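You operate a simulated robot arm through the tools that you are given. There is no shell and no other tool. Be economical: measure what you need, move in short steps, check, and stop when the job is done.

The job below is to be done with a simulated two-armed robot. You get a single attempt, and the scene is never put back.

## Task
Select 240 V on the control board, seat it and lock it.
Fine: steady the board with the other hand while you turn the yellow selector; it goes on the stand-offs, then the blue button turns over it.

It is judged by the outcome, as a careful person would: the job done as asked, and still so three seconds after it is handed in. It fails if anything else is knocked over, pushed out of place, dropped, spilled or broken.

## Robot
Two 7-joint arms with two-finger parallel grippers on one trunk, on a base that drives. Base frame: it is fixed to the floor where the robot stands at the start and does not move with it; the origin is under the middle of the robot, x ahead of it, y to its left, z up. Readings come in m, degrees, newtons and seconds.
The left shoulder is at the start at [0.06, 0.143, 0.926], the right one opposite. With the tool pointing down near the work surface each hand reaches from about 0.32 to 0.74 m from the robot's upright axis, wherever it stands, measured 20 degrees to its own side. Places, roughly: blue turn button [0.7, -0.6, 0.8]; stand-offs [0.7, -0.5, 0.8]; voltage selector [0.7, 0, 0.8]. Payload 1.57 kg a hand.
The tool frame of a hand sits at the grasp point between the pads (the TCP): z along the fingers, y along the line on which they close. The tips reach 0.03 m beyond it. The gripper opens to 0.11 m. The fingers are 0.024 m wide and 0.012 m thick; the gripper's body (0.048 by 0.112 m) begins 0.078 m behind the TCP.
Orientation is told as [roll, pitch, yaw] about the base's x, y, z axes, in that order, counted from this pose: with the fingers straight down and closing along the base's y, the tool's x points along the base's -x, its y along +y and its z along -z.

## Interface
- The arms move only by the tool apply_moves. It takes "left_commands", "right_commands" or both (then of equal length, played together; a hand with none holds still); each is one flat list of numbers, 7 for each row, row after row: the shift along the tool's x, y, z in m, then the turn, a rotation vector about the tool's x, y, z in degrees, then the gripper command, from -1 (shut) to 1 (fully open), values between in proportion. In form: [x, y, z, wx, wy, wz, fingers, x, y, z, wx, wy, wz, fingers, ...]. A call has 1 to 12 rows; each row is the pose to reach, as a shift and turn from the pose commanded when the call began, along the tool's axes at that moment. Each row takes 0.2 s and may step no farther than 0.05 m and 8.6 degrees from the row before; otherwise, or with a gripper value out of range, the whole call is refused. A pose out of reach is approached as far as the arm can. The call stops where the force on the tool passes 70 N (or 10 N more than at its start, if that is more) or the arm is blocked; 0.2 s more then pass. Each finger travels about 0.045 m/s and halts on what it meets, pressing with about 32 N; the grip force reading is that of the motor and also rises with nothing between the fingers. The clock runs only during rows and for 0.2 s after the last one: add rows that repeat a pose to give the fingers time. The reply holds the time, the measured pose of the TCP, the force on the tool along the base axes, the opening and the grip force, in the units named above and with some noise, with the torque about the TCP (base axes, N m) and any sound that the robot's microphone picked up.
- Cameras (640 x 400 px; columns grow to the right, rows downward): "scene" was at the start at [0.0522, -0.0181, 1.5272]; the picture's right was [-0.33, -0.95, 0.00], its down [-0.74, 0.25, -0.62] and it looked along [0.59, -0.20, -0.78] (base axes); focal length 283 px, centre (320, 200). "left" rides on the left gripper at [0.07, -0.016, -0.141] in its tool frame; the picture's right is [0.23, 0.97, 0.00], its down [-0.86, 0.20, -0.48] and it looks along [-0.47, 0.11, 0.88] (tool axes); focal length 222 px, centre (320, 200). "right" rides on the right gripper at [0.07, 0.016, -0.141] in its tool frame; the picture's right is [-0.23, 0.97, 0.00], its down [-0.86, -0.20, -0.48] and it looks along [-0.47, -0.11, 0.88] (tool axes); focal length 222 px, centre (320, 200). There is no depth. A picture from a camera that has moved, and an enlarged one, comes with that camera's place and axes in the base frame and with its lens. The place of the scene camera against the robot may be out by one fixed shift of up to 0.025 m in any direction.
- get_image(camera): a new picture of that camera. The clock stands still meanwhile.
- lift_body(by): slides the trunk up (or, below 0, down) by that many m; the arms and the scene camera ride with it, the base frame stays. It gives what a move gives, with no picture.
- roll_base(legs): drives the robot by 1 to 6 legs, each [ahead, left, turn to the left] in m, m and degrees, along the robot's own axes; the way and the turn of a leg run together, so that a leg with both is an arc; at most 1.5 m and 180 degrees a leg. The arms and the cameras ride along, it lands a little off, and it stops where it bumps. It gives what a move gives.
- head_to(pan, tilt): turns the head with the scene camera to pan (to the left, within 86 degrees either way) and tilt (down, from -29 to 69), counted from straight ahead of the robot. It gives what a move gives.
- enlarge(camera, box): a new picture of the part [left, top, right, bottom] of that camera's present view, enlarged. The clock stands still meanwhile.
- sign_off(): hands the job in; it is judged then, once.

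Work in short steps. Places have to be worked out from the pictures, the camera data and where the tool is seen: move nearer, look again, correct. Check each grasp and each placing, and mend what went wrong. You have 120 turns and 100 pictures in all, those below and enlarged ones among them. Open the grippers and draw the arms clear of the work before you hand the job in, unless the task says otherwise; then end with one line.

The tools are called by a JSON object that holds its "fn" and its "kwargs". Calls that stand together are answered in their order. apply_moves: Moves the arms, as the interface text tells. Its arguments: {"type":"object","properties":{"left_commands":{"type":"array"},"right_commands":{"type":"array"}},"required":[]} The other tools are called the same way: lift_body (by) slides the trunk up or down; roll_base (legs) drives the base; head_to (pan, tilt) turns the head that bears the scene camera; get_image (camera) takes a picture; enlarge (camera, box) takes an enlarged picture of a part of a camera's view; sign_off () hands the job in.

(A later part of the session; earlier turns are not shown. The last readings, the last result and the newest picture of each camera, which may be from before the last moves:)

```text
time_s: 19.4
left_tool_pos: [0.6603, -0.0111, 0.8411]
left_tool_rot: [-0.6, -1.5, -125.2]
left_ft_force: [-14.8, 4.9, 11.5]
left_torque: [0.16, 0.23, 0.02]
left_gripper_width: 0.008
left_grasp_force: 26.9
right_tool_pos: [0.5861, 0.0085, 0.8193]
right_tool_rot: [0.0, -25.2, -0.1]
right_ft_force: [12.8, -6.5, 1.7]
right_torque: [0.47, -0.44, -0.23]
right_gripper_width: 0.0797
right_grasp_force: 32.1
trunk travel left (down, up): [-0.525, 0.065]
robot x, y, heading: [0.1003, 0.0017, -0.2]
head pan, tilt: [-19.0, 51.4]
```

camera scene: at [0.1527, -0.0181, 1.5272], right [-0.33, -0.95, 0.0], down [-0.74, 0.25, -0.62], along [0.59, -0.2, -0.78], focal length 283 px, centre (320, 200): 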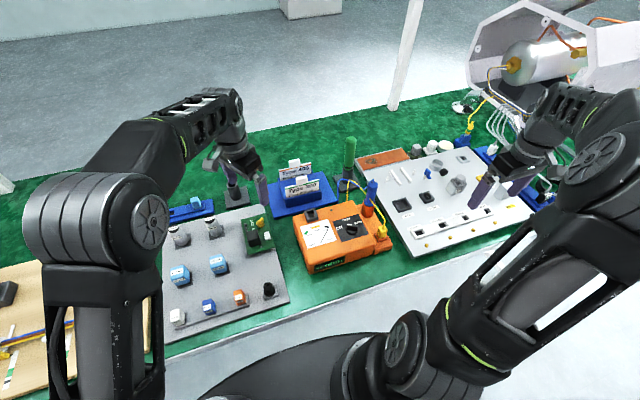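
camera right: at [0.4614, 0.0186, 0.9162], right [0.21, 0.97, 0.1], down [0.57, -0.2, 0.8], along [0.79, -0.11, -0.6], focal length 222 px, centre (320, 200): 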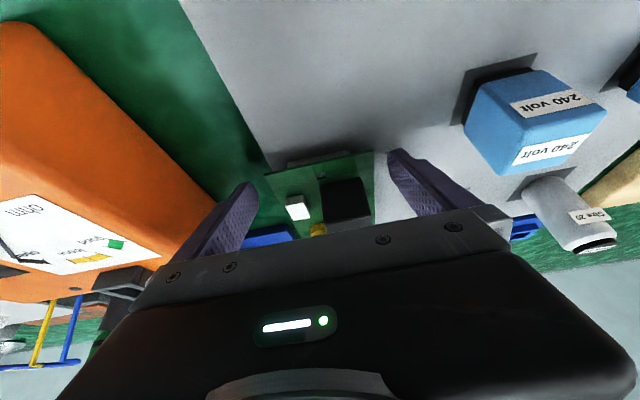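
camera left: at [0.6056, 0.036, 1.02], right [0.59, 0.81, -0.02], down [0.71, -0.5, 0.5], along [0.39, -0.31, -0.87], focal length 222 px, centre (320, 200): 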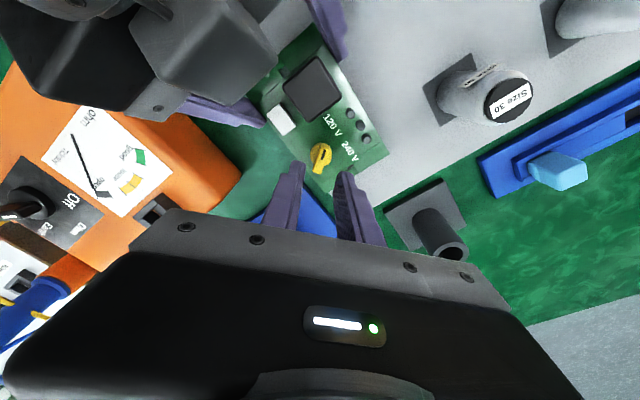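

I open the left fingers slightly and look at where the selector rests.

{"fn": "apply_moves", "kwargs": {"left_commands": [0, 0, 0, 0, 0, 0, -0.7, 0, 0, 0, 0, 0, 0, -0.53]}}

{"fn": "enlarge", "kwargs": {"camera": "left", "box": [240, 80, 400, 220]}}

```text
time_s: 19.9
left_tool_pos: [0.6614, -0.0107, 0.8395]
left_tool_rot: [-0.4, -1.4, -125.1]
left_ft_force: [-0.6, 0.5, -0.5]
left_torque: [-0.01, 0.03, 0.01]
left_gripper_width: 0.0259
left_grasp_force: 0.0
right_tool_pos: [0.5841, 0.0085, 0.818]
right_tool_rot: [0.0, -25.0, 0.2]
right_ft_force: [-1.3, 1.0, 7.7]
right_torque: [0.16, -0.9, 0.08]
right_gripper_width: 0.0798
right_grasp_force: 31.6
trunk travel left (down, up): [-0.525, 0.065]
robot x, y, heading: [0.0996, -0.002, 0.1]
head pan, tilt: [-19.0, 51.4]
```

```text
2.86 times, centred on (320, 150) of left
camera zoom: at [0.6912, 0.0578, 0.9806], right [0.93, -0.37, -0.01], down [-0.32, -0.81, 0.5], along [-0.2, -0.46, -0.87], focal length 635 px, centre (320, 343)
```

zoom: 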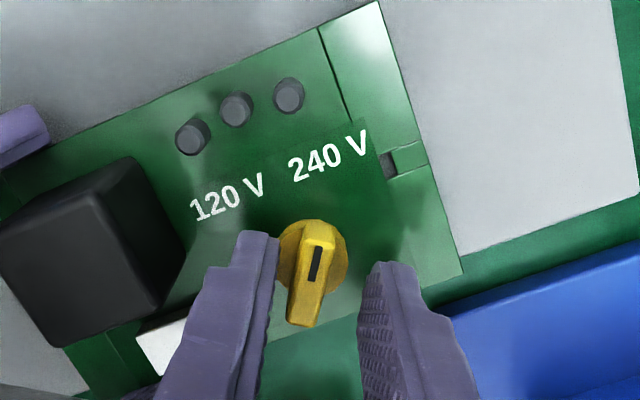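

The mark now points at "240 V". I raise the left hand clear and take a clean look.

{"fn": "apply_moves", "kwargs": {"left_commands": [0, 0, -0.04, 0, 0, 0, -0.4, 0, 0, -0.08, 0, 0, 0, 0, 0, 0, -0.12, 0, 0, 0, 0.2]}}

{"fn": "enlarge", "kwargs": {"camera": "left", "box": [260, 80, 380, 180]}}

```text
time_s: 20.8
left_tool_pos: [0.6602, -0.0041, 0.9636]
left_tool_rot: [-0.6, -1.6, -125.1]
left_ft_force: [0.1, 0.4, 0.0]
left_torque: [0.05, -0.03, -0.01]
left_gripper_width: 0.0661
left_grasp_force: 0.0
right_tool_pos: [0.5845, 0.0069, 0.8173]
right_tool_rot: [0.0, -25.0, 0.0]
right_ft_force: [-2.0, 0.3, 4.6]
right_torque: [0.11, -0.46, 0.07]
right_gripper_width: 0.0796
right_grasp_force: 32.0
trunk travel left (down, up): [-0.525, 0.065]
robot x, y, heading: [0.1036, 0.0019, 0.2]
head pan, tilt: [-19.0, 51.4]
```

```text
4.00 times, centred on (320, 130) of left
camera zoom: at [0.6909, 0.0643, 1.1039], right [0.93, -0.38, -0.01], down [-0.32, -0.81, 0.5], along [-0.2, -0.46, -0.87], focal length 888 px, centre (320, 480)
```

zoom: 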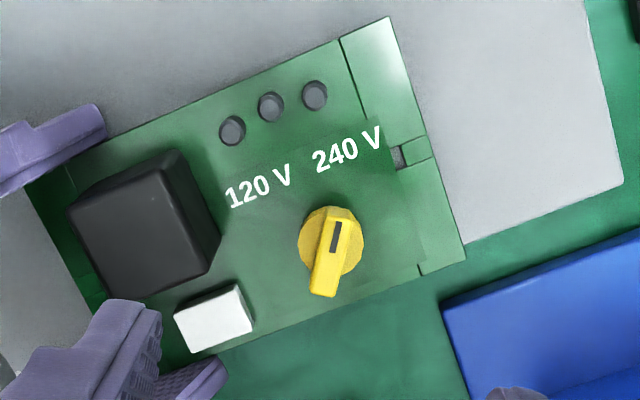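

The selector reads 240 V. Now I release the board with the right hand, withdraw it back along its tilt, and then regrip the board upright with the left hand for carrying.

{"fn": "apply_moves", "kwargs": {"right_commands": [0, 0, 0, 0, 0, 0, 0.6, 0, 0, 0, 0, 0, 0, 1, 0, 0, 0, 0, 0, 0, 1, 0, 0, -0.03, 0, 0, 0, 1, 0.02, 0, -0.075, 0, 0, 0, 1, 0.04, 0, -0.12, 0, 0, 0, 1, 0.05, 0, -0.165, 0, 0, 0, 1, 0.06, 0, -0.2, 0, 0, 0, 1], "left_commands": [0, 0, 0, 0, 0, 0, 0.2, 0, 0, 0, 0, 0, 0, 0.2, 0, 0, 0, 0, 0, 0, 0.2, 0, 0, 0, 0, 0, 0, 0.2, 0, 0, 0, 0, 0, 0, 0.2, 0, 0, -0.01, 0, 0, 0, 0.5, 0, 0, -0.02, 0, 0, 0, 0.8, 0, 0, -0.03, 0, 0, 0, 1]}}

{"fn": "get_image", "kwargs": {"camera": "left"}}

```text
time_s: 22.6
left_tool_pos: [0.6631, -0.0061, 0.9923]
left_tool_rot: [-0.4, -1.5, -125.2]
left_ft_force: [-0.6, -0.5, 0.8]
left_torque: [0.0, -0.03, 0.02]
left_gripper_width: 0.1101
left_grasp_force: 0.0
right_tool_pos: [0.4469, 0.0068, 0.9714]
right_tool_rot: [0.0, -25.0, 0.0]
right_ft_force: [-0.4, -0.1, -0.7]
right_torque: [-0.03, -0.05, 0.0]
right_gripper_width: 0.1103
right_grasp_force: 0.1
trunk travel left (down, up): [-0.525, 0.065]
robot x, y, heading: [0.0983, 0.0028, 0.1]
head pan, tilt: [-19.0, 51.4]
```

```text
60 pictures are left
camera left: at [0.6932, 0.0621, 1.1328], right [0.93, -0.38, -0.01], down [-0.32, -0.81, 0.5], along [-0.2, -0.46, -0.87], focal length 222 px, centre (320, 200)
```

left: 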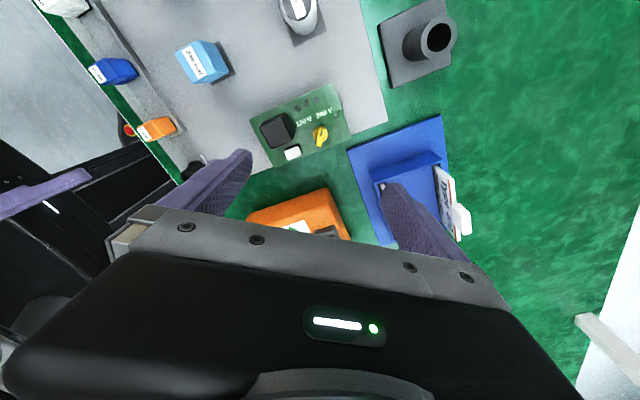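

Board undisturbed. I swing the right hand back to its side (levelling it) while the left hand unwinds its yaw.

{"fn": "apply_moves", "kwargs": {"right_commands": [0, -0.04, 0, 0, 2.1, 0, 1, 0, -0.08, 0, 0, 4.2, 0, 1, 0, -0.12, 0, 0, 6.3, 0, 1, 0, -0.16, 0, 0, 8.4, 0, 1, 0, -0.2, 0, 0, 10.5, 0, 1, 0, -0.24, 0, 0, 12.6, 0, 1, 0, -0.28, 0, 0, 14.7, 0, 1, 0, -0.32, 0, 0, 16.8, 0, 1, 0, -0.36, 0, 0, 18.9, 0, 1, 0, -0.4, 0, 0, 21, 0, 1, 0, -0.44, 0, 0, 23, 0, 1, 0, -0.48, 0, 0, 25, 0, 1], "left_commands": [0, 0, 0, 0, 0, -8.4, 1, 0, 0, 0, 0, 0, -16.8, 1, 0, 0, 0, 0, 0, -25.2, 1, 0, 0, 0, 0, 0, -33.6, 1, 0, 0, 0, 0, 0, -42, 1, 0, 0, 0, 0, 0, -50.4, 1, 0, 0, 0, 0, 0, -58.8, 1, 0, 0, 0, 0, 0, -67.2, 1, 0, 0, 0, 0, 0, -75.6, 1, 0, 0, 0, 0, 0, -84, 1, 0, 0, 0, 0, 0, -92.4, 1, 0, 0, 0, 0, 0, -100.8, 1]}}

```text
time_s: 25.1
left_tool_pos: [0.6656, -0.0078, 0.9899]
left_tool_rot: [-1.4, 0.7, -24.3]
left_ft_force: [-0.3, -0.1, 0.9]
left_torque: [0.02, -0.03, -0.03]
left_gripper_width: 0.11
left_grasp_force: 0.0
right_tool_pos: [0.4487, -0.472, 0.9741]
right_tool_rot: [0.0, 0.0, 0.1]
right_ft_force: [0.4, 0.1, -0.5]
right_torque: [0.02, -0.02, 0.04]
right_gripper_width: 0.1099
right_grasp_force: 0.1
trunk travel left (down, up): [-0.525, 0.065]
robot x, y, heading: [0.1029, 0.0, -0.0]
head pan, tilt: [-19.0, 51.4]
```

Now I finish unwinding to yaw 0, level, and come to z≈0.90 over the board's middle.

{"fn": "apply_moves", "kwargs": {"left_commands": [0.01, 0.001, 0.03, -0.5, 0, -8.1, 1, 0.02, 0.002, 0.06, -1, 0, -16.2, 1, 0.0286, 0.0025, 0.09, -1.5, 0, -24.3, 1]}}

{"fn": "get_image", "kwargs": {"camera": "left"}}

{"fn": "enlarge", "kwargs": {"camera": "scene", "box": [190, 170, 310, 270]}}

```text
time_s: 25.9
left_tool_pos: [0.6376, 0.0046, 0.899]
left_tool_rot: [0.5, 1.0, 0.1]
left_ft_force: [-0.8, 0.6, 0.8]
left_torque: [-0.01, 0.0, -0.01]
left_gripper_width: 0.1101
left_grasp_force: 0.1
right_tool_pos: [0.4486, -0.4722, 0.9743]
right_tool_rot: [0.0, -0.1, 0.0]
right_ft_force: [-0.5, -0.5, -0.8]
right_torque: [-0.01, 0.01, -0.03]
right_gripper_width: 0.1099
right_grasp_force: 0.2
trunk travel left (down, up): [-0.525, 0.065]
robot x, y, heading: [0.1036, 0.0015, -0.1]
head pan, tilt: [-19.0, 51.4]
```

```text
59 pictures are left
camera left: at [0.5709, -0.0132, 1.0424], right [-0.23, 0.97, 0.01], down [0.86, 0.2, 0.47], along [0.45, 0.12, -0.88], focal length 222 px, centre (320, 200)
```

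left: 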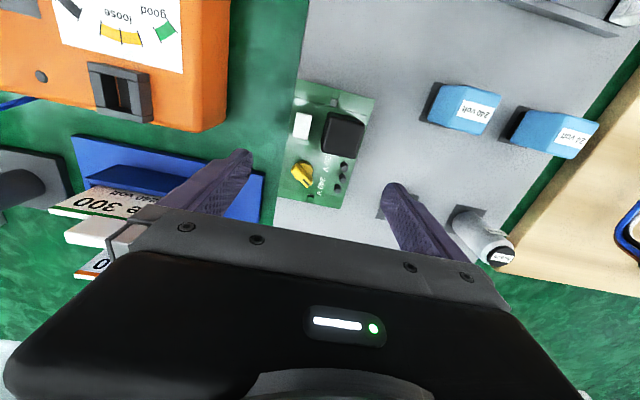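

```text
4.00 times, centred on (250, 220) of scene
camera zoom: at [0.1524, -0.0183, 1.5272], right [-0.33, -0.95, 0.0], down [-0.74, 0.25, -0.62], along [0.59, -0.2, -0.78], focal length 1134 px, centre (600, 120)
```

zoom: 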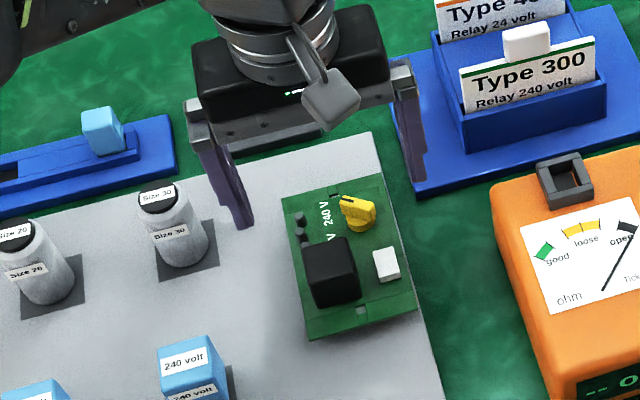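

Board at centre (0.636, 0.006), yaw ~0. I descend to z≈0.815 with open fingers straddling it.

{"fn": "apply_moves", "kwargs": {"left_commands": [-0.002, 0.001, 0.03, 0.5, -1, 0, 1, -0.002, 0.001, 0.06, 0.5, -1, 0, 1, -0.002, 0.001, 0.083, 0.5, -1, 0, 1]}}

{"fn": "get_image", "kwargs": {"camera": "left"}}

```text
time_s: 26.8
left_tool_pos: [0.6398, 0.0041, 0.8177]
left_tool_rot: [0.0, -0.1, -0.1]
left_ft_force: [-0.6, 0.4, -0.1]
left_torque: [0.02, -0.03, 0.01]
left_gripper_width: 0.1101
left_grasp_force: 0.0
right_tool_pos: [0.4479, -0.472, 0.9759]
right_tool_rot: [0.1, 0.0, 0.0]
right_ft_force: [0.4, -0.3, -0.3]
right_torque: [0.0, -0.02, 0.02]
right_gripper_width: 0.1102
right_grasp_force: 0.0
trunk travel left (down, up): [-0.525, 0.065]
robot x, y, heading: [0.0988, 0.0014, -0.1]
head pan, tilt: [-19.0, 51.4]
```

```text
57 pictures are left
camera left: at [0.5704, -0.0112, 0.9594], right [-0.23, 0.97, 0.0], down [0.85, 0.2, 0.48], along [0.47, 0.11, -0.88], focal length 222 px, centre (320, 200)
```

left: 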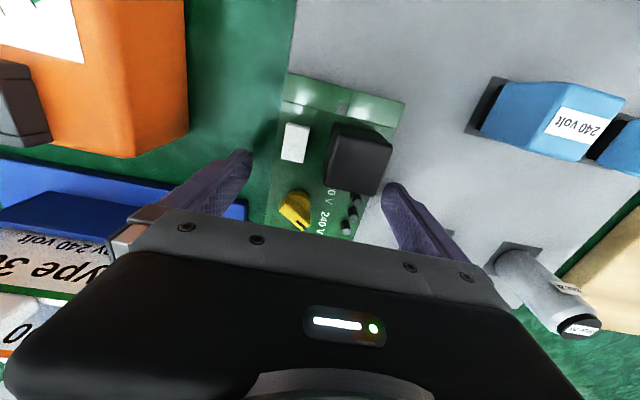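

Straddled. I lower 2 mm more and close fully on the edges.

{"fn": "apply_moves", "kwargs": {"left_commands": [0, 0.001, 0.002, 0, 0, 0, 0.8, 0, 0.001, 0.002, 0, 0, 0, 0.6, 0, 0.001, 0.002, 0, 0, 0, 0.4, 0, 0.001, 0.002, 0, 0, 0, 0.2, 0, 0.001, 0.002, 0, 0, 0, 0, 0, 0.001, 0.002, 0, 0, 0, 0]}}

{"fn": "enlarge", "kwargs": {"camera": "left", "box": [200, 60, 440, 260]}}

```text
time_s: 28.1
left_tool_pos: [0.6394, 0.0058, 0.8164]
left_tool_rot: [0.0, 0.0, -0.1]
left_ft_force: [-0.5, -0.5, 0.2]
left_torque: [0.01, 0.02, 0.01]
left_gripper_width: 0.0792
left_grasp_force: 32.1
right_tool_pos: [0.4475, -0.4713, 0.9748]
right_tool_rot: [0.1, 0.0, -0.1]
right_ft_force: [0.1, -0.1, 0.3]
right_torque: [0.02, -0.03, 0.01]
right_gripper_width: 0.1101
right_grasp_force: 0.1
trunk travel left (down, up): [-0.525, 0.065]
robot x, y, heading: [0.0974, 0.0034, 0.0]
head pan, tilt: [-19.0, 51.4]
```

```text
2.00 times, centred on (320, 160) of left
camera zoom: at [0.5704, -0.01, 0.9577], right [-0.23, 0.97, 0.0], down [0.85, 0.2, 0.48], along [0.47, 0.11, -0.88], focal length 444 px, centre (320, 280)
```

zoom: 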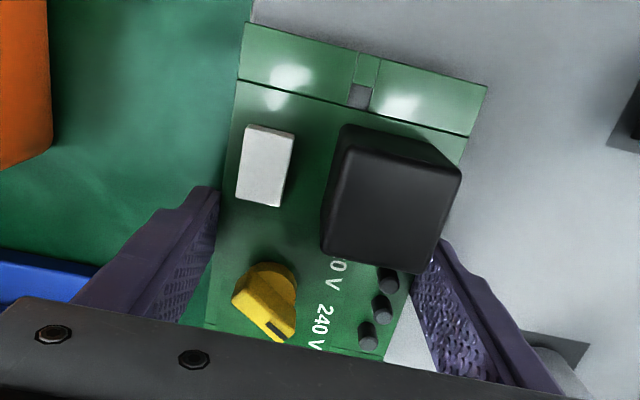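

Gripped; the front hole lies 0.055 m in front of the TCP, so the board is centred in the hand. Lift it, watching the load.

{"fn": "apply_moves", "kwargs": {"left_commands": [0, 0, -0.02, 0, 0, 0, 0, 0, 0, -0.05, 0, 0, 0, 0, 0, 0, -0.09, 0, 0, 0, 0, 0, 0, -0.13, 0, 0, 0, 0]}}

{"fn": "enlarge", "kwargs": {"camera": "left", "box": [200, 60, 440, 260]}}

{"fn": "get_image", "kwargs": {"camera": "scene"}}

```text
time_s: 29.1
left_tool_pos: [0.635, 0.0083, 0.9461]
left_tool_rot: [-0.1, 0.0, -0.1]
left_ft_force: [-0.1, 0.3, -1.4]
left_torque: [-0.04, -0.04, -0.04]
left_gripper_width: 0.0795
left_grasp_force: 32.0
right_tool_pos: [0.4476, -0.4711, 0.9746]
right_tool_rot: [0.1, 0.0, 0.0]
right_ft_force: [0.0, 0.0, 0.0]
right_torque: [0.02, 0.01, 0.03]
right_gripper_width: 0.1101
right_grasp_force: 0.0
trunk travel left (down, up): [-0.525, 0.065]
robot x, y, heading: [0.1006, 0.003, -0.0]
head pan, tilt: [-19.0, 51.4]
```

```text
2.00 times, centred on (320, 160) of left
camera zoom: at [0.5658, -0.0085, 1.0876], right [-0.23, 0.97, 0.0], down [0.85, 0.2, 0.48], along [0.47, 0.11, -0.88], focal length 444 px, centre (320, 280)
```

zoom: 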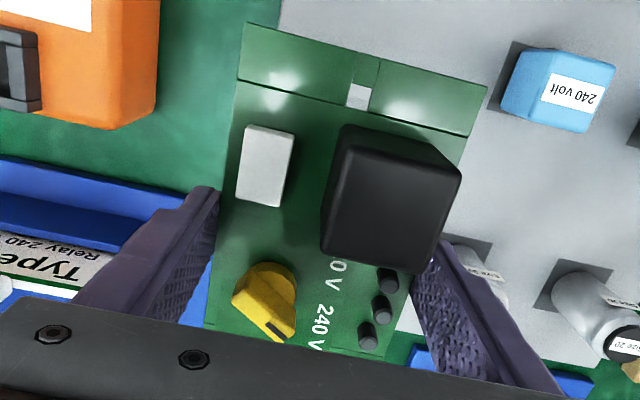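

```text
54 pictures are left
camera scene: at [0.1518, -0.018, 1.5271], right [-0.33, -0.95, 0.0], down [-0.74, 0.25, -0.62], along [0.59, -0.2, -0.78], focal length 283 px, centre (320, 200)
```

scene: 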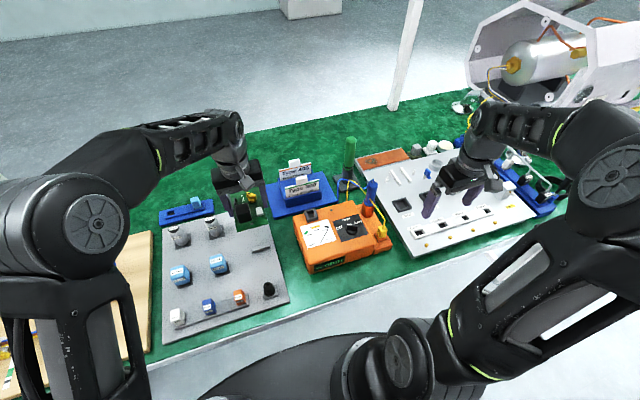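

The board is held firmly, level. The green pole at about (0.735, −0.32) tops out near z 1.0, so I raise and retract both hands before driving right.

{"fn": "apply_moves", "kwargs": {"left_commands": [0.01, 0, -0.04, 0, 0, 0, 0, 0.03, 0, -0.08, 0, 0, 0, 0, 0.06, 0, -0.115, 0, 0, 0, 0, 0.09, 0, -0.15, 0, 0, 0, 0], "right_commands": [0.02, 0, -0.02, 0, 0, 0, 1, 0.04, 0, -0.04, 0, 0, 0, 1, 0.06, 0, -0.06, 0, 0, 0, 1, 0.08, 0, -0.08, 0, 0, 0, 1]}}

{"fn": "roll_base", "kwargs": {"legs": [[0, -0.24, 0]]}}

{"fn": "get_image", "kwargs": {"camera": "scene"}}

```text
time_s: 30.1
left_tool_pos: [0.548, 0.0084, 1.0955]
left_tool_rot: [0.0, -0.1, -0.1]
left_ft_force: [0.4, 0.3, -0.4]
left_torque: [-0.05, -0.05, 0.03]
left_gripper_width: 0.0794
left_grasp_force: 32.1
right_tool_pos: [0.3648, -0.4719, 1.0538]
right_tool_rot: [0.0, 0.0, -0.1]
right_ft_force: [-0.4, -0.5, 0.1]
right_torque: [-0.01, -0.05, -0.02]
right_gripper_width: 0.1101
right_grasp_force: 0.0
trunk travel left (down, up): [-0.525, 0.065]
robot x, y, heading: [0.0969, 0.0017, -0.0]
head pan, tilt: [-19.0, 51.4]
```

```text
time_s: 31.9
left_tool_pos: [0.5488, -0.2384, 1.0946]
left_tool_rot: [-0.1, -0.1, -0.3]
left_ft_force: [-0.6, 0.8, -0.7]
left_torque: [0.04, -0.03, -0.01]
left_gripper_width: 0.0794
left_grasp_force: 32.3
right_tool_pos: [0.3629, -0.7162, 1.0536]
right_tool_rot: [0.1, 0.0, -0.3]
right_ft_force: [-0.2, -0.5, 0.0]
right_torque: [0.04, 0.01, -0.03]
right_gripper_width: 0.1101
right_grasp_force: 0.0
trunk travel left (down, up): [-0.525, 0.065]
robot x, y, heading: [0.1011, -0.2432, -0.1]
head pan, tilt: [-19.0, 51.4]
```

```text
53 pictures are left
camera scene: at [0.1513, -0.2622, 1.5271], right [-0.33, -0.94, 0.0], down [-0.74, 0.26, -0.62], along [0.59, -0.21, -0.78], focal length 283 px, centre (320, 200)
```

scene: 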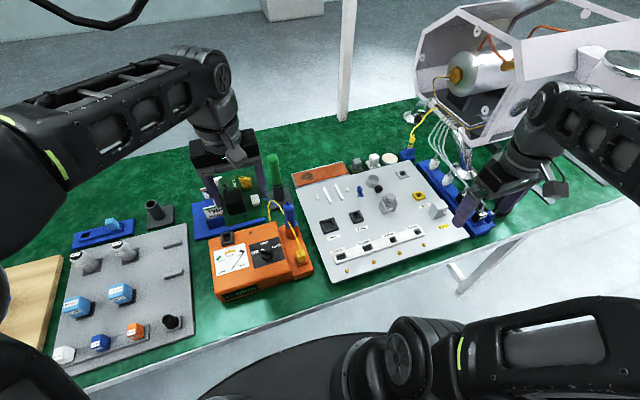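

Clear so far. I bring the right hand inward by 0.2 m so it doesn't swing toward the housing, then drive the remaining 0.23 m.

{"fn": "apply_moves", "kwargs": {"right_commands": [0, 0.045, 0, 0, 0, 0, 1, 0, 0.09, 0, 0, 0, 0, 1, 0, 0.135, 0, 0, 0, 0, 1, 0, 0.18, 0, 0, 0, 0, 1]}}

{"fn": "roll_base", "kwargs": {"legs": [[0, -0.23, 0]]}}

{"fn": "head_to", "kwargs": {"pan": -5, "tilt": 51}}

{"fn": "get_image", "kwargs": {"camera": "scene"}}

```text
time_s: 32.9
left_tool_pos: [0.5493, -0.2377, 1.0948]
left_tool_rot: [0.0, 0.0, -0.4]
left_ft_force: [0.7, 0.0, -0.9]
left_torque: [-0.03, 0.0, 0.01]
left_gripper_width: 0.079
left_grasp_force: 31.9
right_tool_pos: [0.3597, -0.5336, 1.0549]
right_tool_rot: [0.0, 0.0, -0.4]
right_ft_force: [0.5, -0.6, 0.1]
right_torque: [0.0, 0.0, -0.01]
right_gripper_width: 0.1102
right_grasp_force: 0.0
trunk travel left (down, up): [-0.525, 0.065]
robot x, y, heading: [0.1003, -0.2428, -0.3]
head pan, tilt: [-19.0, 51.4]
```

```text
time_s: 34.7
left_tool_pos: [0.5474, -0.4776, 1.0948]
left_tool_rot: [0.0, -0.1, -0.4]
left_ft_force: [-0.5, -1.1, -1.9]
left_torque: [-0.01, -0.03, 0.03]
left_gripper_width: 0.079
left_grasp_force: 31.9
right_tool_pos: [0.3587, -0.7755, 1.0555]
right_tool_rot: [0.1, 0.0, -0.3]
right_ft_force: [-0.5, -0.6, -0.7]
right_torque: [0.02, 0.0, 0.0]
right_gripper_width: 0.1103
right_grasp_force: 0.0
trunk travel left (down, up): [-0.525, 0.065]
robot x, y, heading: [0.0962, -0.4845, -0.1]
head pan, tilt: [-19.0, 51.4]
```

```text
time_s: 35.5
left_tool_pos: [0.5471, -0.4761, 1.0948]
left_tool_rot: [0.1, -0.1, -0.3]
left_ft_force: [-0.6, 0.5, -1.7]
left_torque: [0.01, -0.03, 0.03]
left_gripper_width: 0.0795
left_grasp_force: 32.3
right_tool_pos: [0.3586, -0.7744, 1.0557]
right_tool_rot: [0.0, 0.0, -0.3]
right_ft_force: [0.2, 0.0, -0.4]
right_torque: [0.03, -0.02, -0.02]
right_gripper_width: 0.1101
right_grasp_force: 0.1
trunk travel left (down, up): [-0.525, 0.065]
robot x, y, heading: [0.0983, -0.4832, -0.2]
head pan, tilt: [-5.0, 51.0]
```

```text
52 pictures are left
camera scene: at [0.1544, -0.4827, 1.5277], right [-0.09, -1.0, 0.0], down [-0.77, 0.07, -0.63], along [0.63, -0.06, -0.78], focal length 283 px, centre (320, 200)
```

scene: 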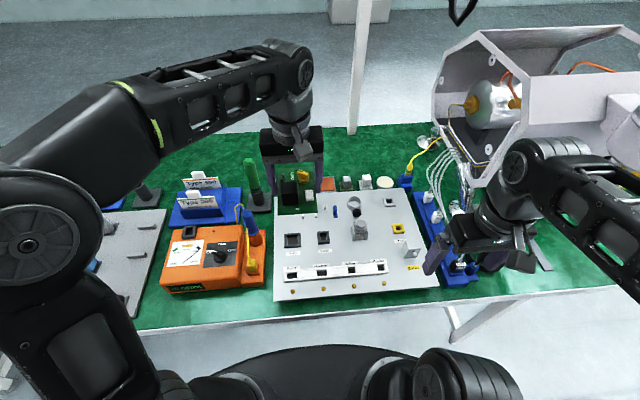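

At the new place. I yaw the board −90° with the left hand (moved left out of the way) and bring the right hand's camera over the stand-offs for a precise measurement.

{"fn": "apply_moves", "kwargs": {"left_commands": [0, 0.014, 0, 0, 0, 8.2, 0, 0, 0.028, 0, 0, 0, 16.4, 0, 0, 0.042, 0, 0, 0, 24.6, 0, 0, 0.056, 0, 0, 0, 32.8, 0, 0, 0.07, 0, 0, 0, 41, 0, 0, 0.084, 0, 0, 0, 49.2, 0, 0, 0.098, 0, 0, 0, 57.4, 0, 0, 0.112, 0, 0, 0, 65.6, 0, 0, 0.126, 0, 0, 0, 73.8, 0, 0, 0.14, 0, 0, 0, 82, 0, 0, 0.15, 0, 0, 0, 90, 0], "right_commands": [-0.02, 0.02, 0, 0, 0, 0, 1, -0.04, 0.04, 0, 0, 0, 0, 1, -0.06, 0.06, 0, 0, 0, 0, 1, -0.08, 0.08, 0, 0, 0, 0, 1, -0.1, 0.1, 0, 0, 0, 0, 1, -0.12, 0.12, 0, 0, 0, 0, 1, -0.14, 0.14, 0, 0, 0, 0, 1, -0.16, 0.16, 0.01, 0, 0, 0, 1, -0.18, 0.18, 0.02, 0, 0, 0, 1, -0.2, 0.2, 0.03, 0, 0, 0, 1, -0.22, 0.215, 0.04, 0, 0, 0, 1]}}

{"fn": "get_image", "kwargs": {"camera": "right"}}

{"fn": "get_image", "kwargs": {"camera": "left"}}

```text
time_s: 37.9
left_tool_pos: [0.5507, -0.3275, 1.0936]
left_tool_rot: [0.1, 0.0, -90.5]
left_ft_force: [0.8, 0.0, -0.7]
left_torque: [-0.04, 0.02, 0.01]
left_gripper_width: 0.0794
left_grasp_force: 32.5
right_tool_pos: [0.5789, -0.5571, 1.0151]
right_tool_rot: [-0.1, 0.0, -0.3]
right_ft_force: [-0.1, 0.2, -0.1]
right_torque: [-0.02, 0.02, 0.01]
right_gripper_width: 0.1098
right_grasp_force: 0.1
trunk travel left (down, up): [-0.525, 0.065]
robot x, y, heading: [0.098, -0.4819, -0.6]
head pan, tilt: [-5.0, 51.0]
```

```text
51 pictures are left
camera right: at [0.5088, -0.5408, 1.1575], right [0.23, 0.97, 0.0], down [0.85, -0.2, 0.48], along [0.47, -0.11, -0.88], focal length 222 px, centre (320, 200)
```

right: 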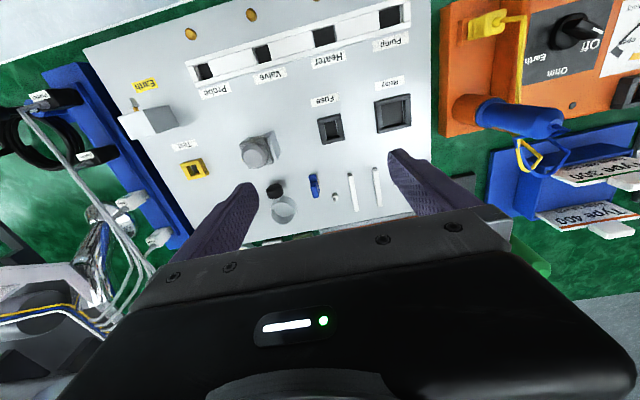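

```text
50 pictures are left
camera left: at [0.5346, -0.2571, 1.2362], right [0.98, 0.22, 0.0], down [0.19, -0.86, 0.48], along [0.11, -0.47, -0.88], focal length 222 px, centre (320, 200)
```

left: 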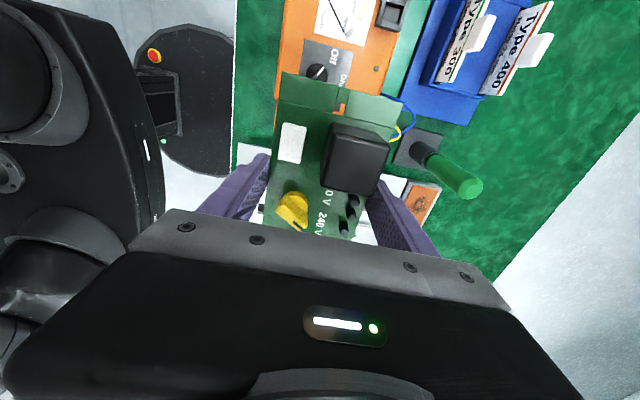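

I shift the right hand forward and left slightly for an unobstructed view of both stand-offs.

{"fn": "apply_moves", "kwargs": {"right_commands": [-0.02, 0.02, 0.02, 0, 0, 0, 1, -0.04, 0.035, 0.04, 0, 0, 0, 1, -0.06, 0.035, 0.04, 0, 0, 0, 1]}}

{"fn": "enlarge", "kwargs": {"camera": "right", "box": [260, 110, 420, 220]}}

```text
time_s: 38.7
left_tool_pos: [0.5504, -0.3268, 1.0942]
left_tool_rot: [-0.1, -0.1, -90.3]
left_ft_force: [0.1, -0.5, -1.3]
left_torque: [-0.05, -0.02, 0.01]
left_gripper_width: 0.0792
left_grasp_force: 32.1
right_tool_pos: [0.6417, -0.5245, 0.9742]
right_tool_rot: [-0.1, 0.0, -0.3]
right_ft_force: [0.1, 0.0, 0.7]
right_torque: [0.0, 0.0, -0.05]
right_gripper_width: 0.1101
right_grasp_force: 0.1
trunk travel left (down, up): [-0.525, 0.065]
robot x, y, heading: [0.0976, -0.4787, -0.3]
head pan, tilt: [-5.0, 51.0]
```

```text
3.64 times, centred on (340, 165) of right
camera zoom: at [0.5721, -0.5073, 1.1164], right [0.23, 0.97, 0.0], down [0.85, -0.2, 0.48], along [0.46, -0.11, -0.88], focal length 808 px, centre (247, 327)
```

zoom: 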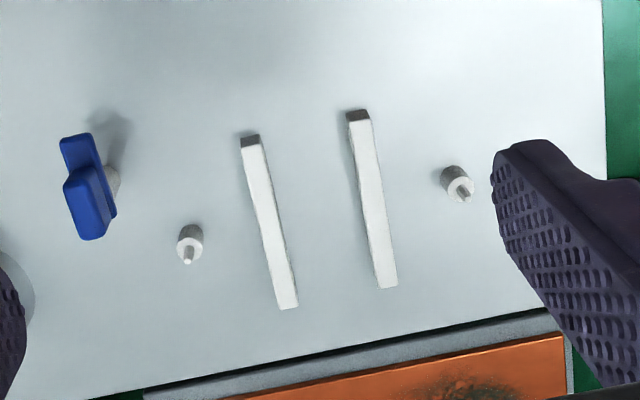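

From this view the pins are at about (0.695, −0.562) and (0.695, −0.448): centre (0.695, −0.505), line along y, spacing 0.113. I back the right hand off to front-right, yawed left, to watch the placing; then bring the left hand with the board above.

{"fn": "apply_moves", "kwargs": {"right_commands": [0.03, -0.034, 0, 0, 0, -7.5, 1, 0.06, -0.068, 0, 0, 0, -15, 1, 0.09, -0.1, 0, 0, 0, -22.5, 1, 0.12, -0.135, 0, 0, 0, -30, 1, 0.12, -0.135, 0, 0, 0, -30, 1]}}

{"fn": "apply_moves", "kwargs": {"left_commands": [-0.036, 0.03, 0, 0, 0, 0, 0, -0.072, 0.06, 0, 0, 0, 0, 0, -0.108, 0.09, 0.02, 0, 0, 0, 0, -0.144, 0.12, 0.04, 0, 0, 0, 0, -0.179, 0.145, 0.07, 0, 0, 0, 0, -0.179, 0.145, 0.11, 0, 0, 0, 0, -0.179, 0.145, 0.15, 0, 0, 0, 0]}}

{"fn": "get_image", "kwargs": {"camera": "right"}}

{"fn": "get_image", "kwargs": {"camera": "left"}}

```text
time_s: 39.9
left_tool_pos: [0.5492, -0.3279, 1.0944]
left_tool_rot: [0.0, 0.0, -90.3]
left_ft_force: [-0.2, -0.7, 0.3]
left_torque: [-0.05, -0.01, 0.04]
left_gripper_width: 0.0793
left_grasp_force: 32.1
right_tool_pos: [0.5192, -0.6587, 0.9726]
right_tool_rot: [0.1, 0.0, 29.9]
right_ft_force: [0.4, 0.0, 0.6]
right_torque: [0.0, 0.0, 0.01]
right_gripper_width: 0.1103
right_grasp_force: 0.0
trunk travel left (down, up): [-0.525, 0.065]
robot x, y, heading: [0.092, -0.4771, -0.2]
head pan, tilt: [-5.0, 51.0]
```

```text
refused: row 3 steps farther than a row can; nothing moved
```

```text
48 pictures are left
camera right: at [0.4512, -0.6805, 1.1163], right [-0.29, 0.96, 0.0], down [0.84, 0.25, 0.48], along [0.46, 0.14, -0.88], focal length 222 px, centre (320, 200)
```

right: 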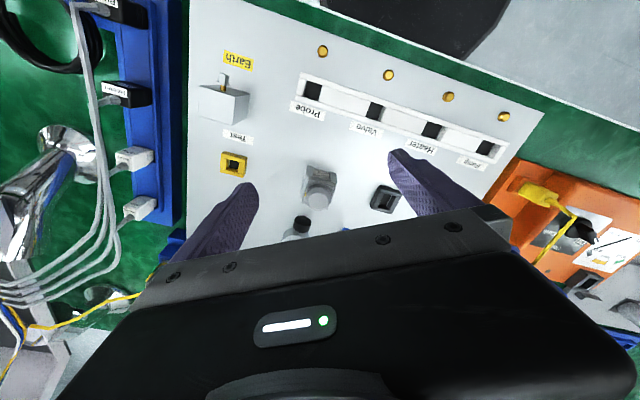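

```text
47 pictures are left
camera left: at [0.5345, -0.2572, 1.2361], right [0.98, 0.22, 0.0], down [0.19, -0.86, 0.48], along [0.11, -0.47, -0.88], focal length 222 px, centre (320, 200)
```

left: 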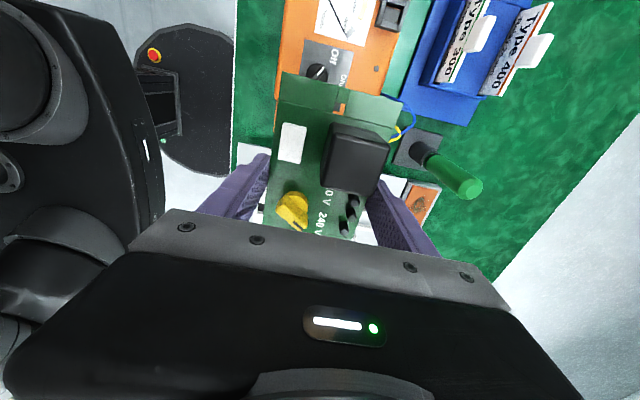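

The right hand's own gripper hides the stand-offs from there. The scene camera now faces them; I measure the pins with it (board and pins can then be compared in the same camera).

{"fn": "enlarge", "kwargs": {"camera": "scene", "box": [300, 180, 380, 230]}}

```text
8.00 times, centred on (340, 205) of scene
camera zoom: at [0.155, -0.4821, 1.5277], right [-0.09, -1.0, 0.0], down [-0.77, 0.07, -0.63], along [0.63, -0.06, -0.78], focal length 2267 px, centre (160, 160)
```

zoom: 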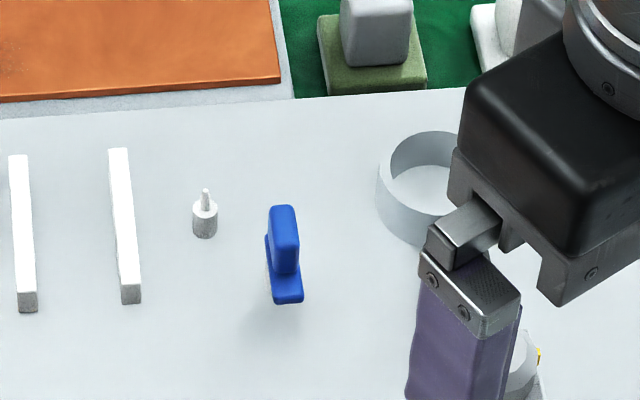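

{"fn": "enlarge", "kwargs": {"camera": "scene", "box": [270, 180, 350, 230]}}

{"fn": "apply_moves", "kwargs": {"left_commands": [-0.036, 0.03, 0, 0, 0, 0, 0, -0.072, 0.06, 0, 0, 0, 0, 0, -0.106, 0.088, 0.01, 0, 0, 0, 0, -0.14, 0.116, 0.02, 0, 0, 0, 0, -0.179, 0.145, 0.03, 0, 0, 0, 0, -0.179, 0.145, 0.075, 0, 0, 0, 0, -0.179, 0.145, 0.12, 0, 0, 0, 0, -0.179, 0.145, 0.165, 0, 0, 0, 0, -0.179, 0.145, 0.2, 0, 0, 0, 0]}}

{"fn": "get_image", "kwargs": {"camera": "scene"}}

```text
8.00 times, centred on (310, 205) of scene
camera zoom: at [0.155, -0.4821, 1.5277], right [-0.09, -1.0, 0.0], down [-0.77, 0.07, -0.63], along [0.63, -0.06, -0.78], focal length 2267 px, centre (400, 160)
```

zoom: 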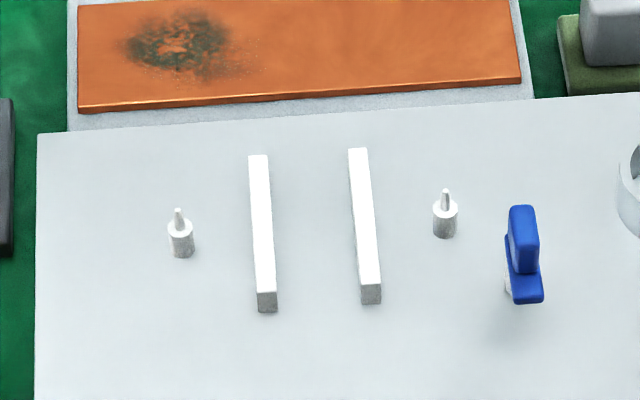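

```text
time_s: 41.9
left_tool_pos: [0.6918, -0.5055, 0.8895]
left_tool_rot: [0.0, -0.1, -90.3]
left_ft_force: [0.2, 0.7, -0.8]
left_torque: [-0.01, 0.02, -0.01]
left_gripper_width: 0.0794
left_grasp_force: 31.9
left hand out of reach, approached as far as the arm can: row 3, 4, 5, 6
right_tool_pos: [0.5207, -0.6588, 0.973]
right_tool_rot: [0.0, -0.1, 29.7]
right_ft_force: [0.2, -0.1, 0.9]
right_torque: [0.01, 0.01, -0.01]
right_gripper_width: 0.1104
right_grasp_force: 0.0
trunk travel left (down, up): [-0.525, 0.065]
robot x, y, heading: [0.0987, -0.4827, -0.4]
head pan, tilt: [-5.0, 51.0]
```

```text
44 pictures are left
camera scene: at [0.1547, -0.4821, 1.5277], right [-0.09, -1.0, 0.0], down [-0.77, 0.07, -0.63], along [0.63, -0.06, -0.78], focal length 283 px, centre (320, 200)
```

scene: 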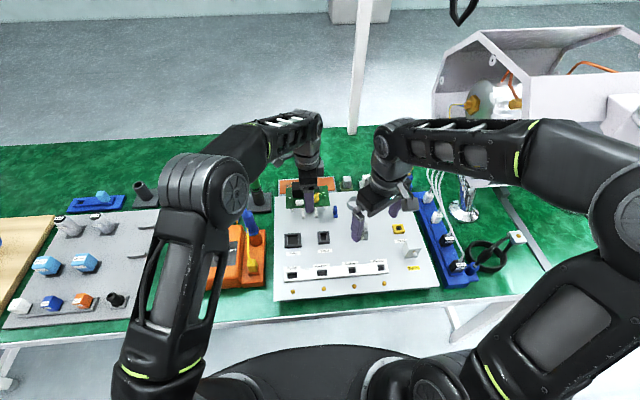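

Now zoom the scene camera on the held board above the stand-offs.

{"fn": "enlarge", "kwargs": {"camera": "scene", "box": [270, 165, 350, 215]}}

{"fn": "enlarge", "kwargs": {"camera": "left", "box": [220, 60, 420, 240]}}

```text
8.00 times, centred on (310, 190) of scene
camera zoom: at [0.1547, -0.4821, 1.5277], right [-0.09, -1.0, 0.0], down [-0.77, 0.07, -0.63], along [0.63, -0.06, -0.78], focal length 2267 px, centre (400, 280)
```

zoom: 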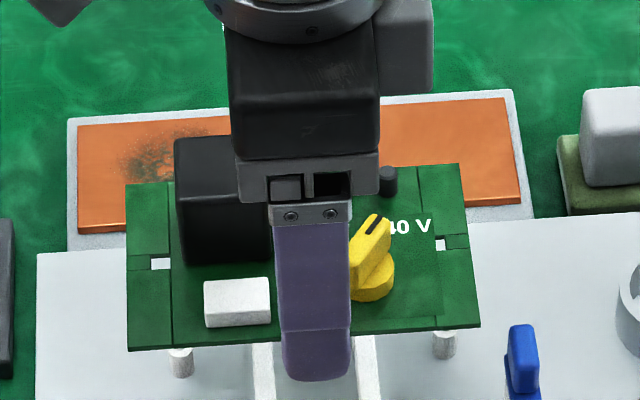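

```text
2.22 times, centred on (320, 150) of left
camera zoom: at [0.6765, -0.4349, 1.031], right [0.97, 0.22, 0.0], down [0.19, -0.86, 0.48], along [0.11, -0.47, -0.88], focal length 494 px, centre (320, 311)
```

zoom: 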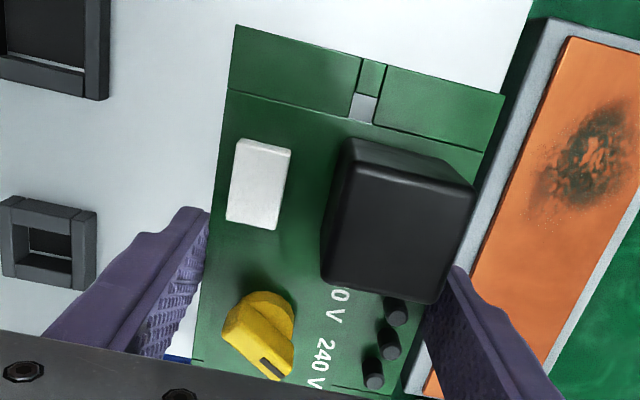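

Comparing both cameras, the stand-off shoulders must be at z≈0.817 (spacing 0.107 then agrees with the holes). I lower to just above the pin tips, shifting 3 mm toward −y, and compare again.

{"fn": "apply_moves", "kwargs": {"left_commands": [-0.003, 0, 0.015, 0, 0, 0, 0, -0.003, 0, 0.03, 0, 0, 0, 0, -0.003, 0, 0.036, 0, 0, 0, 0]}}

{"fn": "enlarge", "kwargs": {"camera": "scene", "box": [270, 175, 350, 225]}}

{"fn": "enlarge", "kwargs": {"camera": "left", "box": [300, 70, 380, 130]}}

```text
time_s: 42.7
left_tool_pos: [0.6931, -0.5084, 0.8549]
left_tool_rot: [0.1, -0.1, -90.4]
left_ft_force: [-0.5, 0.5, -1.8]
left_torque: [-0.01, 0.0, 0.0]
left_gripper_width: 0.0794
left_grasp_force: 31.9
right_tool_pos: [0.5207, -0.6594, 0.9743]
right_tool_rot: [0.0, 0.0, 29.7]
right_ft_force: [0.0, -1.0, -0.1]
right_torque: [0.0, -0.01, 0.04]
right_gripper_width: 0.11
right_grasp_force: 0.0
trunk travel left (down, up): [-0.525, 0.065]
robot x, y, heading: [0.0967, -0.4816, -0.2]
head pan, tilt: [-5.0, 51.0]
```

```text
8.00 times, centred on (310, 200) of scene
camera zoom: at [0.1546, -0.4825, 1.5277], right [-0.09, -1.0, 0.0], down [-0.77, 0.07, -0.63], along [0.63, -0.06, -0.78], focal length 2267 px, centre (400, 200)
```

zoom: 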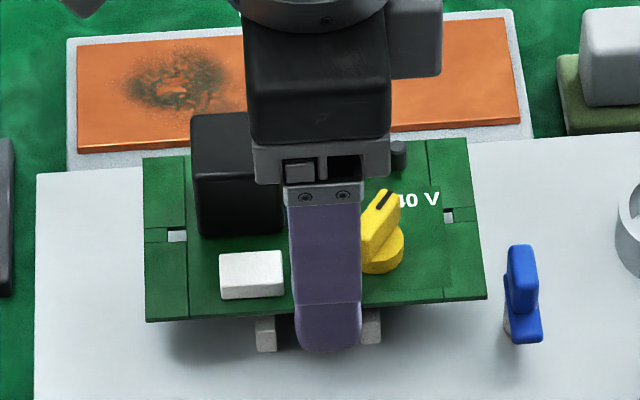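

```text
6.67 times, centred on (340, 100) of left
camera zoom: at [0.6774, -0.439, 0.9974], right [0.98, 0.22, 0.0], down [0.19, -0.86, 0.48], along [0.11, -0.47, -0.88], focal length 1481 px, centre (187, 867)
```

zoom: 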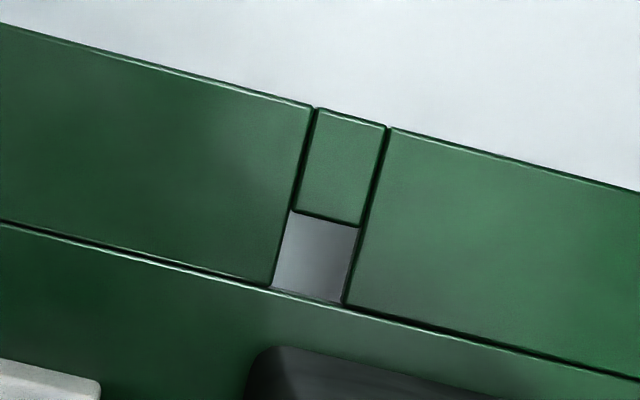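

Columns match the pins' and rows match within tolerance; hole ≈8 mm vs pin ≈3 mm. I lower 6 mm so pin tips come to the hole level, and zoom on the holes.

{"fn": "apply_moves", "kwargs": {"left_commands": [0, 0, 0.003, 0, 0, 0, 0, 0, 0, 0.006, 0, 0, 0, 0]}}

{"fn": "enlarge", "kwargs": {"camera": "scene", "box": [285, 195, 335, 215]}}

{"fn": "enlarge", "kwargs": {"camera": "left", "box": [300, 70, 380, 130]}}

```text
time_s: 43.3
left_tool_pos: [0.6938, -0.5089, 0.8514]
left_tool_rot: [0.1, 0.0, -90.3]
left_ft_force: [0.5, 1.4, -0.8]
left_torque: [-0.03, 0.0, -0.06]
left_gripper_width: 0.0794
left_grasp_force: 31.6
right_tool_pos: [0.5208, -0.6588, 0.9731]
right_tool_rot: [0.0, -0.1, 29.7]
right_ft_force: [0.2, 0.3, -0.9]
right_torque: [-0.03, -0.01, -0.03]
right_gripper_width: 0.1101
right_grasp_force: 0.0
trunk travel left (down, up): [-0.525, 0.065]
robot x, y, heading: [0.0945, -0.4868, -0.3]
head pan, tilt: [-5.0, 51.0]
```

```text
12.80 times, centred on (310, 205) of scene
camera zoom: at [0.1545, -0.4824, 1.5277], right [-0.09, -1.0, 0.0], down [-0.77, 0.07, -0.63], along [0.63, -0.06, -0.78], focal length 3627 px, centre (448, 136)
```

zoom: 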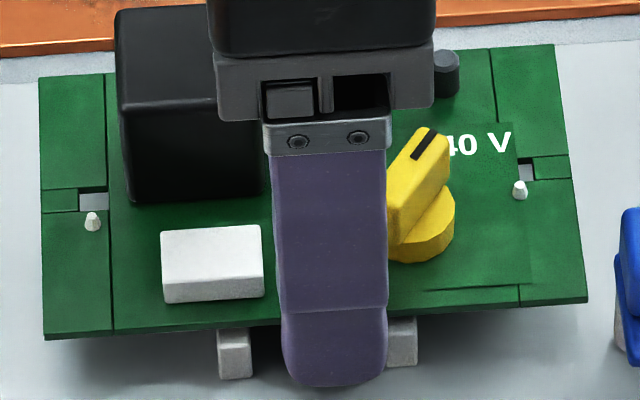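

```text
6.67 times, centred on (340, 100) of left
camera zoom: at [0.6781, -0.4391, 0.9931], right [0.98, 0.22, 0.0], down [0.19, -0.86, 0.48], along [0.11, -0.47, -0.88], focal length 1481 px, centre (187, 867)
```

zoom: 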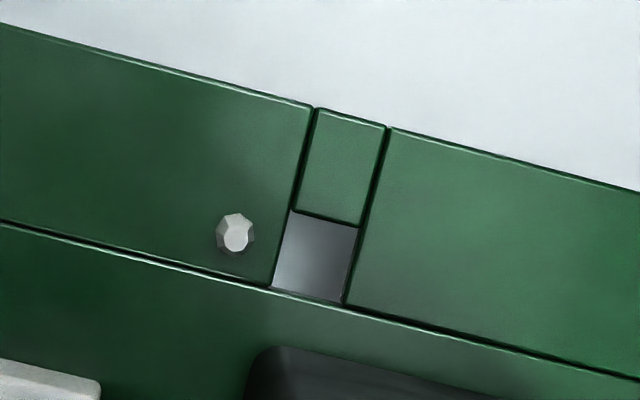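

The pin tips show about 9 mm on the robot side of the holes (board must go −x by 9 mm; y within 1 mm). I rise 12 mm, shift, and recheck.

{"fn": "apply_moves", "kwargs": {"left_commands": [0, 0, -0.006, 0, 0, 0, 0, 0, 0, -0.012, 0, 0, 0, 0, 0.0005, -0.009, -0.012, 0, 0, 0, 0, 0.0005, -0.009, -0.012, 0, 0, 0, 0]}}

{"fn": "enlarge", "kwargs": {"camera": "scene", "box": [285, 190, 335, 220]}}

{"fn": "enlarge", "kwargs": {"camera": "left", "box": [300, 70, 380, 130]}}

```text
time_s: 44.3
left_tool_pos: [0.6841, -0.5084, 0.8652]
left_tool_rot: [0.0, 0.0, -90.3]
left_ft_force: [-0.2, -0.2, -0.4]
left_torque: [0.0, 0.01, -0.03]
left_gripper_width: 0.0792
left_grasp_force: 32.3
right_tool_pos: [0.5203, -0.6587, 0.9749]
right_tool_rot: [0.1, 0.0, 29.7]
right_ft_force: [-0.2, 0.6, -0.4]
right_torque: [0.01, 0.01, 0.01]
right_gripper_width: 0.1101
right_grasp_force: 0.1
trunk travel left (down, up): [-0.525, 0.065]
robot x, y, heading: [0.0962, -0.4853, -0.5]
head pan, tilt: [-5.0, 51.0]
```

```text
12.80 times, centred on (310, 205) of scene
camera zoom: at [0.1546, -0.4826, 1.5277], right [-0.09, -1.0, 0.0], down [-0.77, 0.07, -0.63], along [0.63, -0.06, -0.78], focal length 3627 px, centre (448, 136)
```

zoom: 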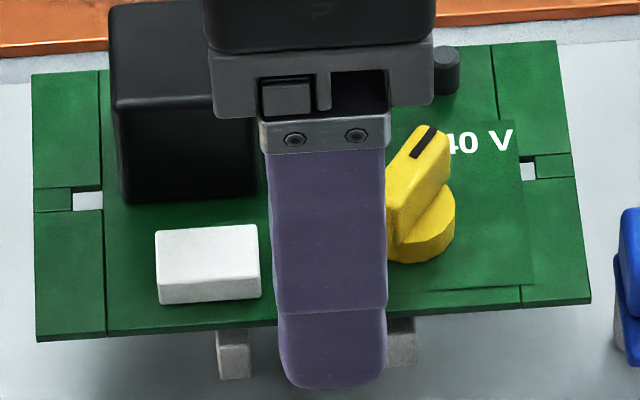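

```text
6.67 times, centred on (340, 100) of left
camera zoom: at [0.6683, -0.4384, 1.0061], right [0.98, 0.22, 0.0], down [0.19, -0.86, 0.48], along [0.11, -0.47, -0.88], focal length 1481 px, centre (187, 867)
```

zoom: 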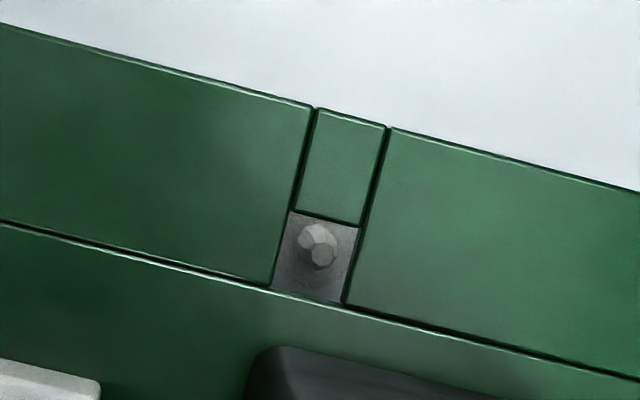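

The pin tip is now centred in the relay-end hole. I lower 9 mm and check both holes.

{"fn": "apply_moves", "kwargs": {"left_commands": [0, 0, 0.004, 0, 0, 0, 0, 0, 0, 0.009, 0, 0, 0, 0]}}

{"fn": "enlarge", "kwargs": {"camera": "scene", "box": [285, 190, 335, 220]}}

```text
time_s: 44.9
left_tool_pos: [0.6835, -0.5087, 0.8543]
left_tool_rot: [0.0, 0.0, -90.2]
left_ft_force: [-0.2, 0.0, -1.6]
left_torque: [0.0, 0.0, -0.03]
left_gripper_width: 0.0791
left_grasp_force: 32.3
right_tool_pos: [0.5201, -0.6593, 0.9733]
right_tool_rot: [0.0, 0.0, 29.6]
right_ft_force: [0.5, 0.1, 0.1]
right_torque: [0.0, -0.02, 0.02]
right_gripper_width: 0.1098
right_grasp_force: 0.0
trunk travel left (down, up): [-0.525, 0.065]
robot x, y, heading: [0.1004, -0.4804, -0.5]
head pan, tilt: [-5.0, 51.0]
```

```text
12.80 times, centred on (310, 205) of scene
camera zoom: at [0.1545, -0.4826, 1.5277], right [-0.09, -1.0, 0.0], down [-0.77, 0.07, -0.63], along [0.63, -0.06, -0.78], focal length 3627 px, centre (448, 136)
```

zoom: 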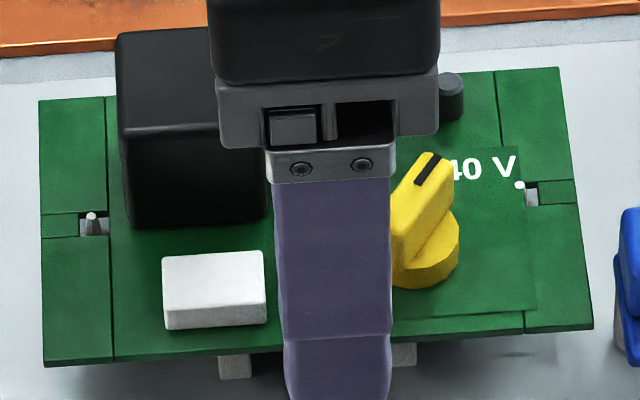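

Left pin is in its hole; the right hole is narrower and the pin shows at its inner edge. I zoom on each.

{"fn": "enlarge", "kwargs": {"camera": "scene", "box": [286, 202, 298, 210]}}

{"fn": "enlarge", "kwargs": {"camera": "scene", "box": [320, 200, 332, 208]}}

```text
16.00 times, centred on (292, 206) of scene
camera zoom: at [0.1545, -0.4826, 1.5277], right [-0.09, -1.0, 0.0], down [-0.77, 0.07, -0.63], along [0.63, -0.06, -0.78], focal length 4534 px, centre (768, 104)
```

zoom: 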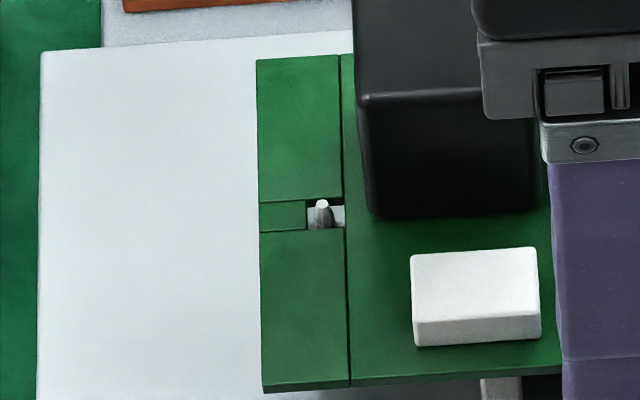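

```text
16.00 times, centred on (326, 204) of scene
camera zoom: at [0.1545, -0.4826, 1.5277], right [-0.09, -1.0, 0.0], down [-0.77, 0.07, -0.63], along [0.63, -0.06, -0.78], focal length 4534 px, centre (224, 136)
```

zoom: 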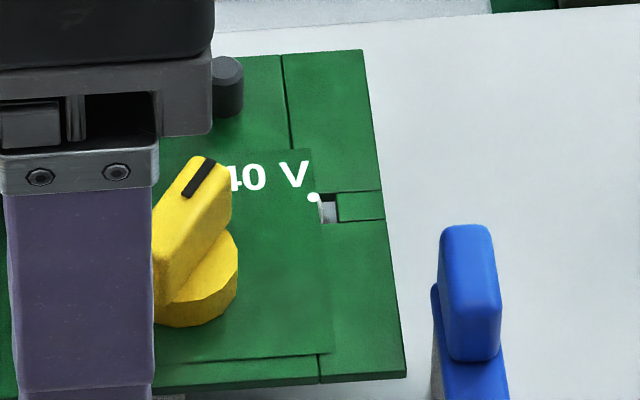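

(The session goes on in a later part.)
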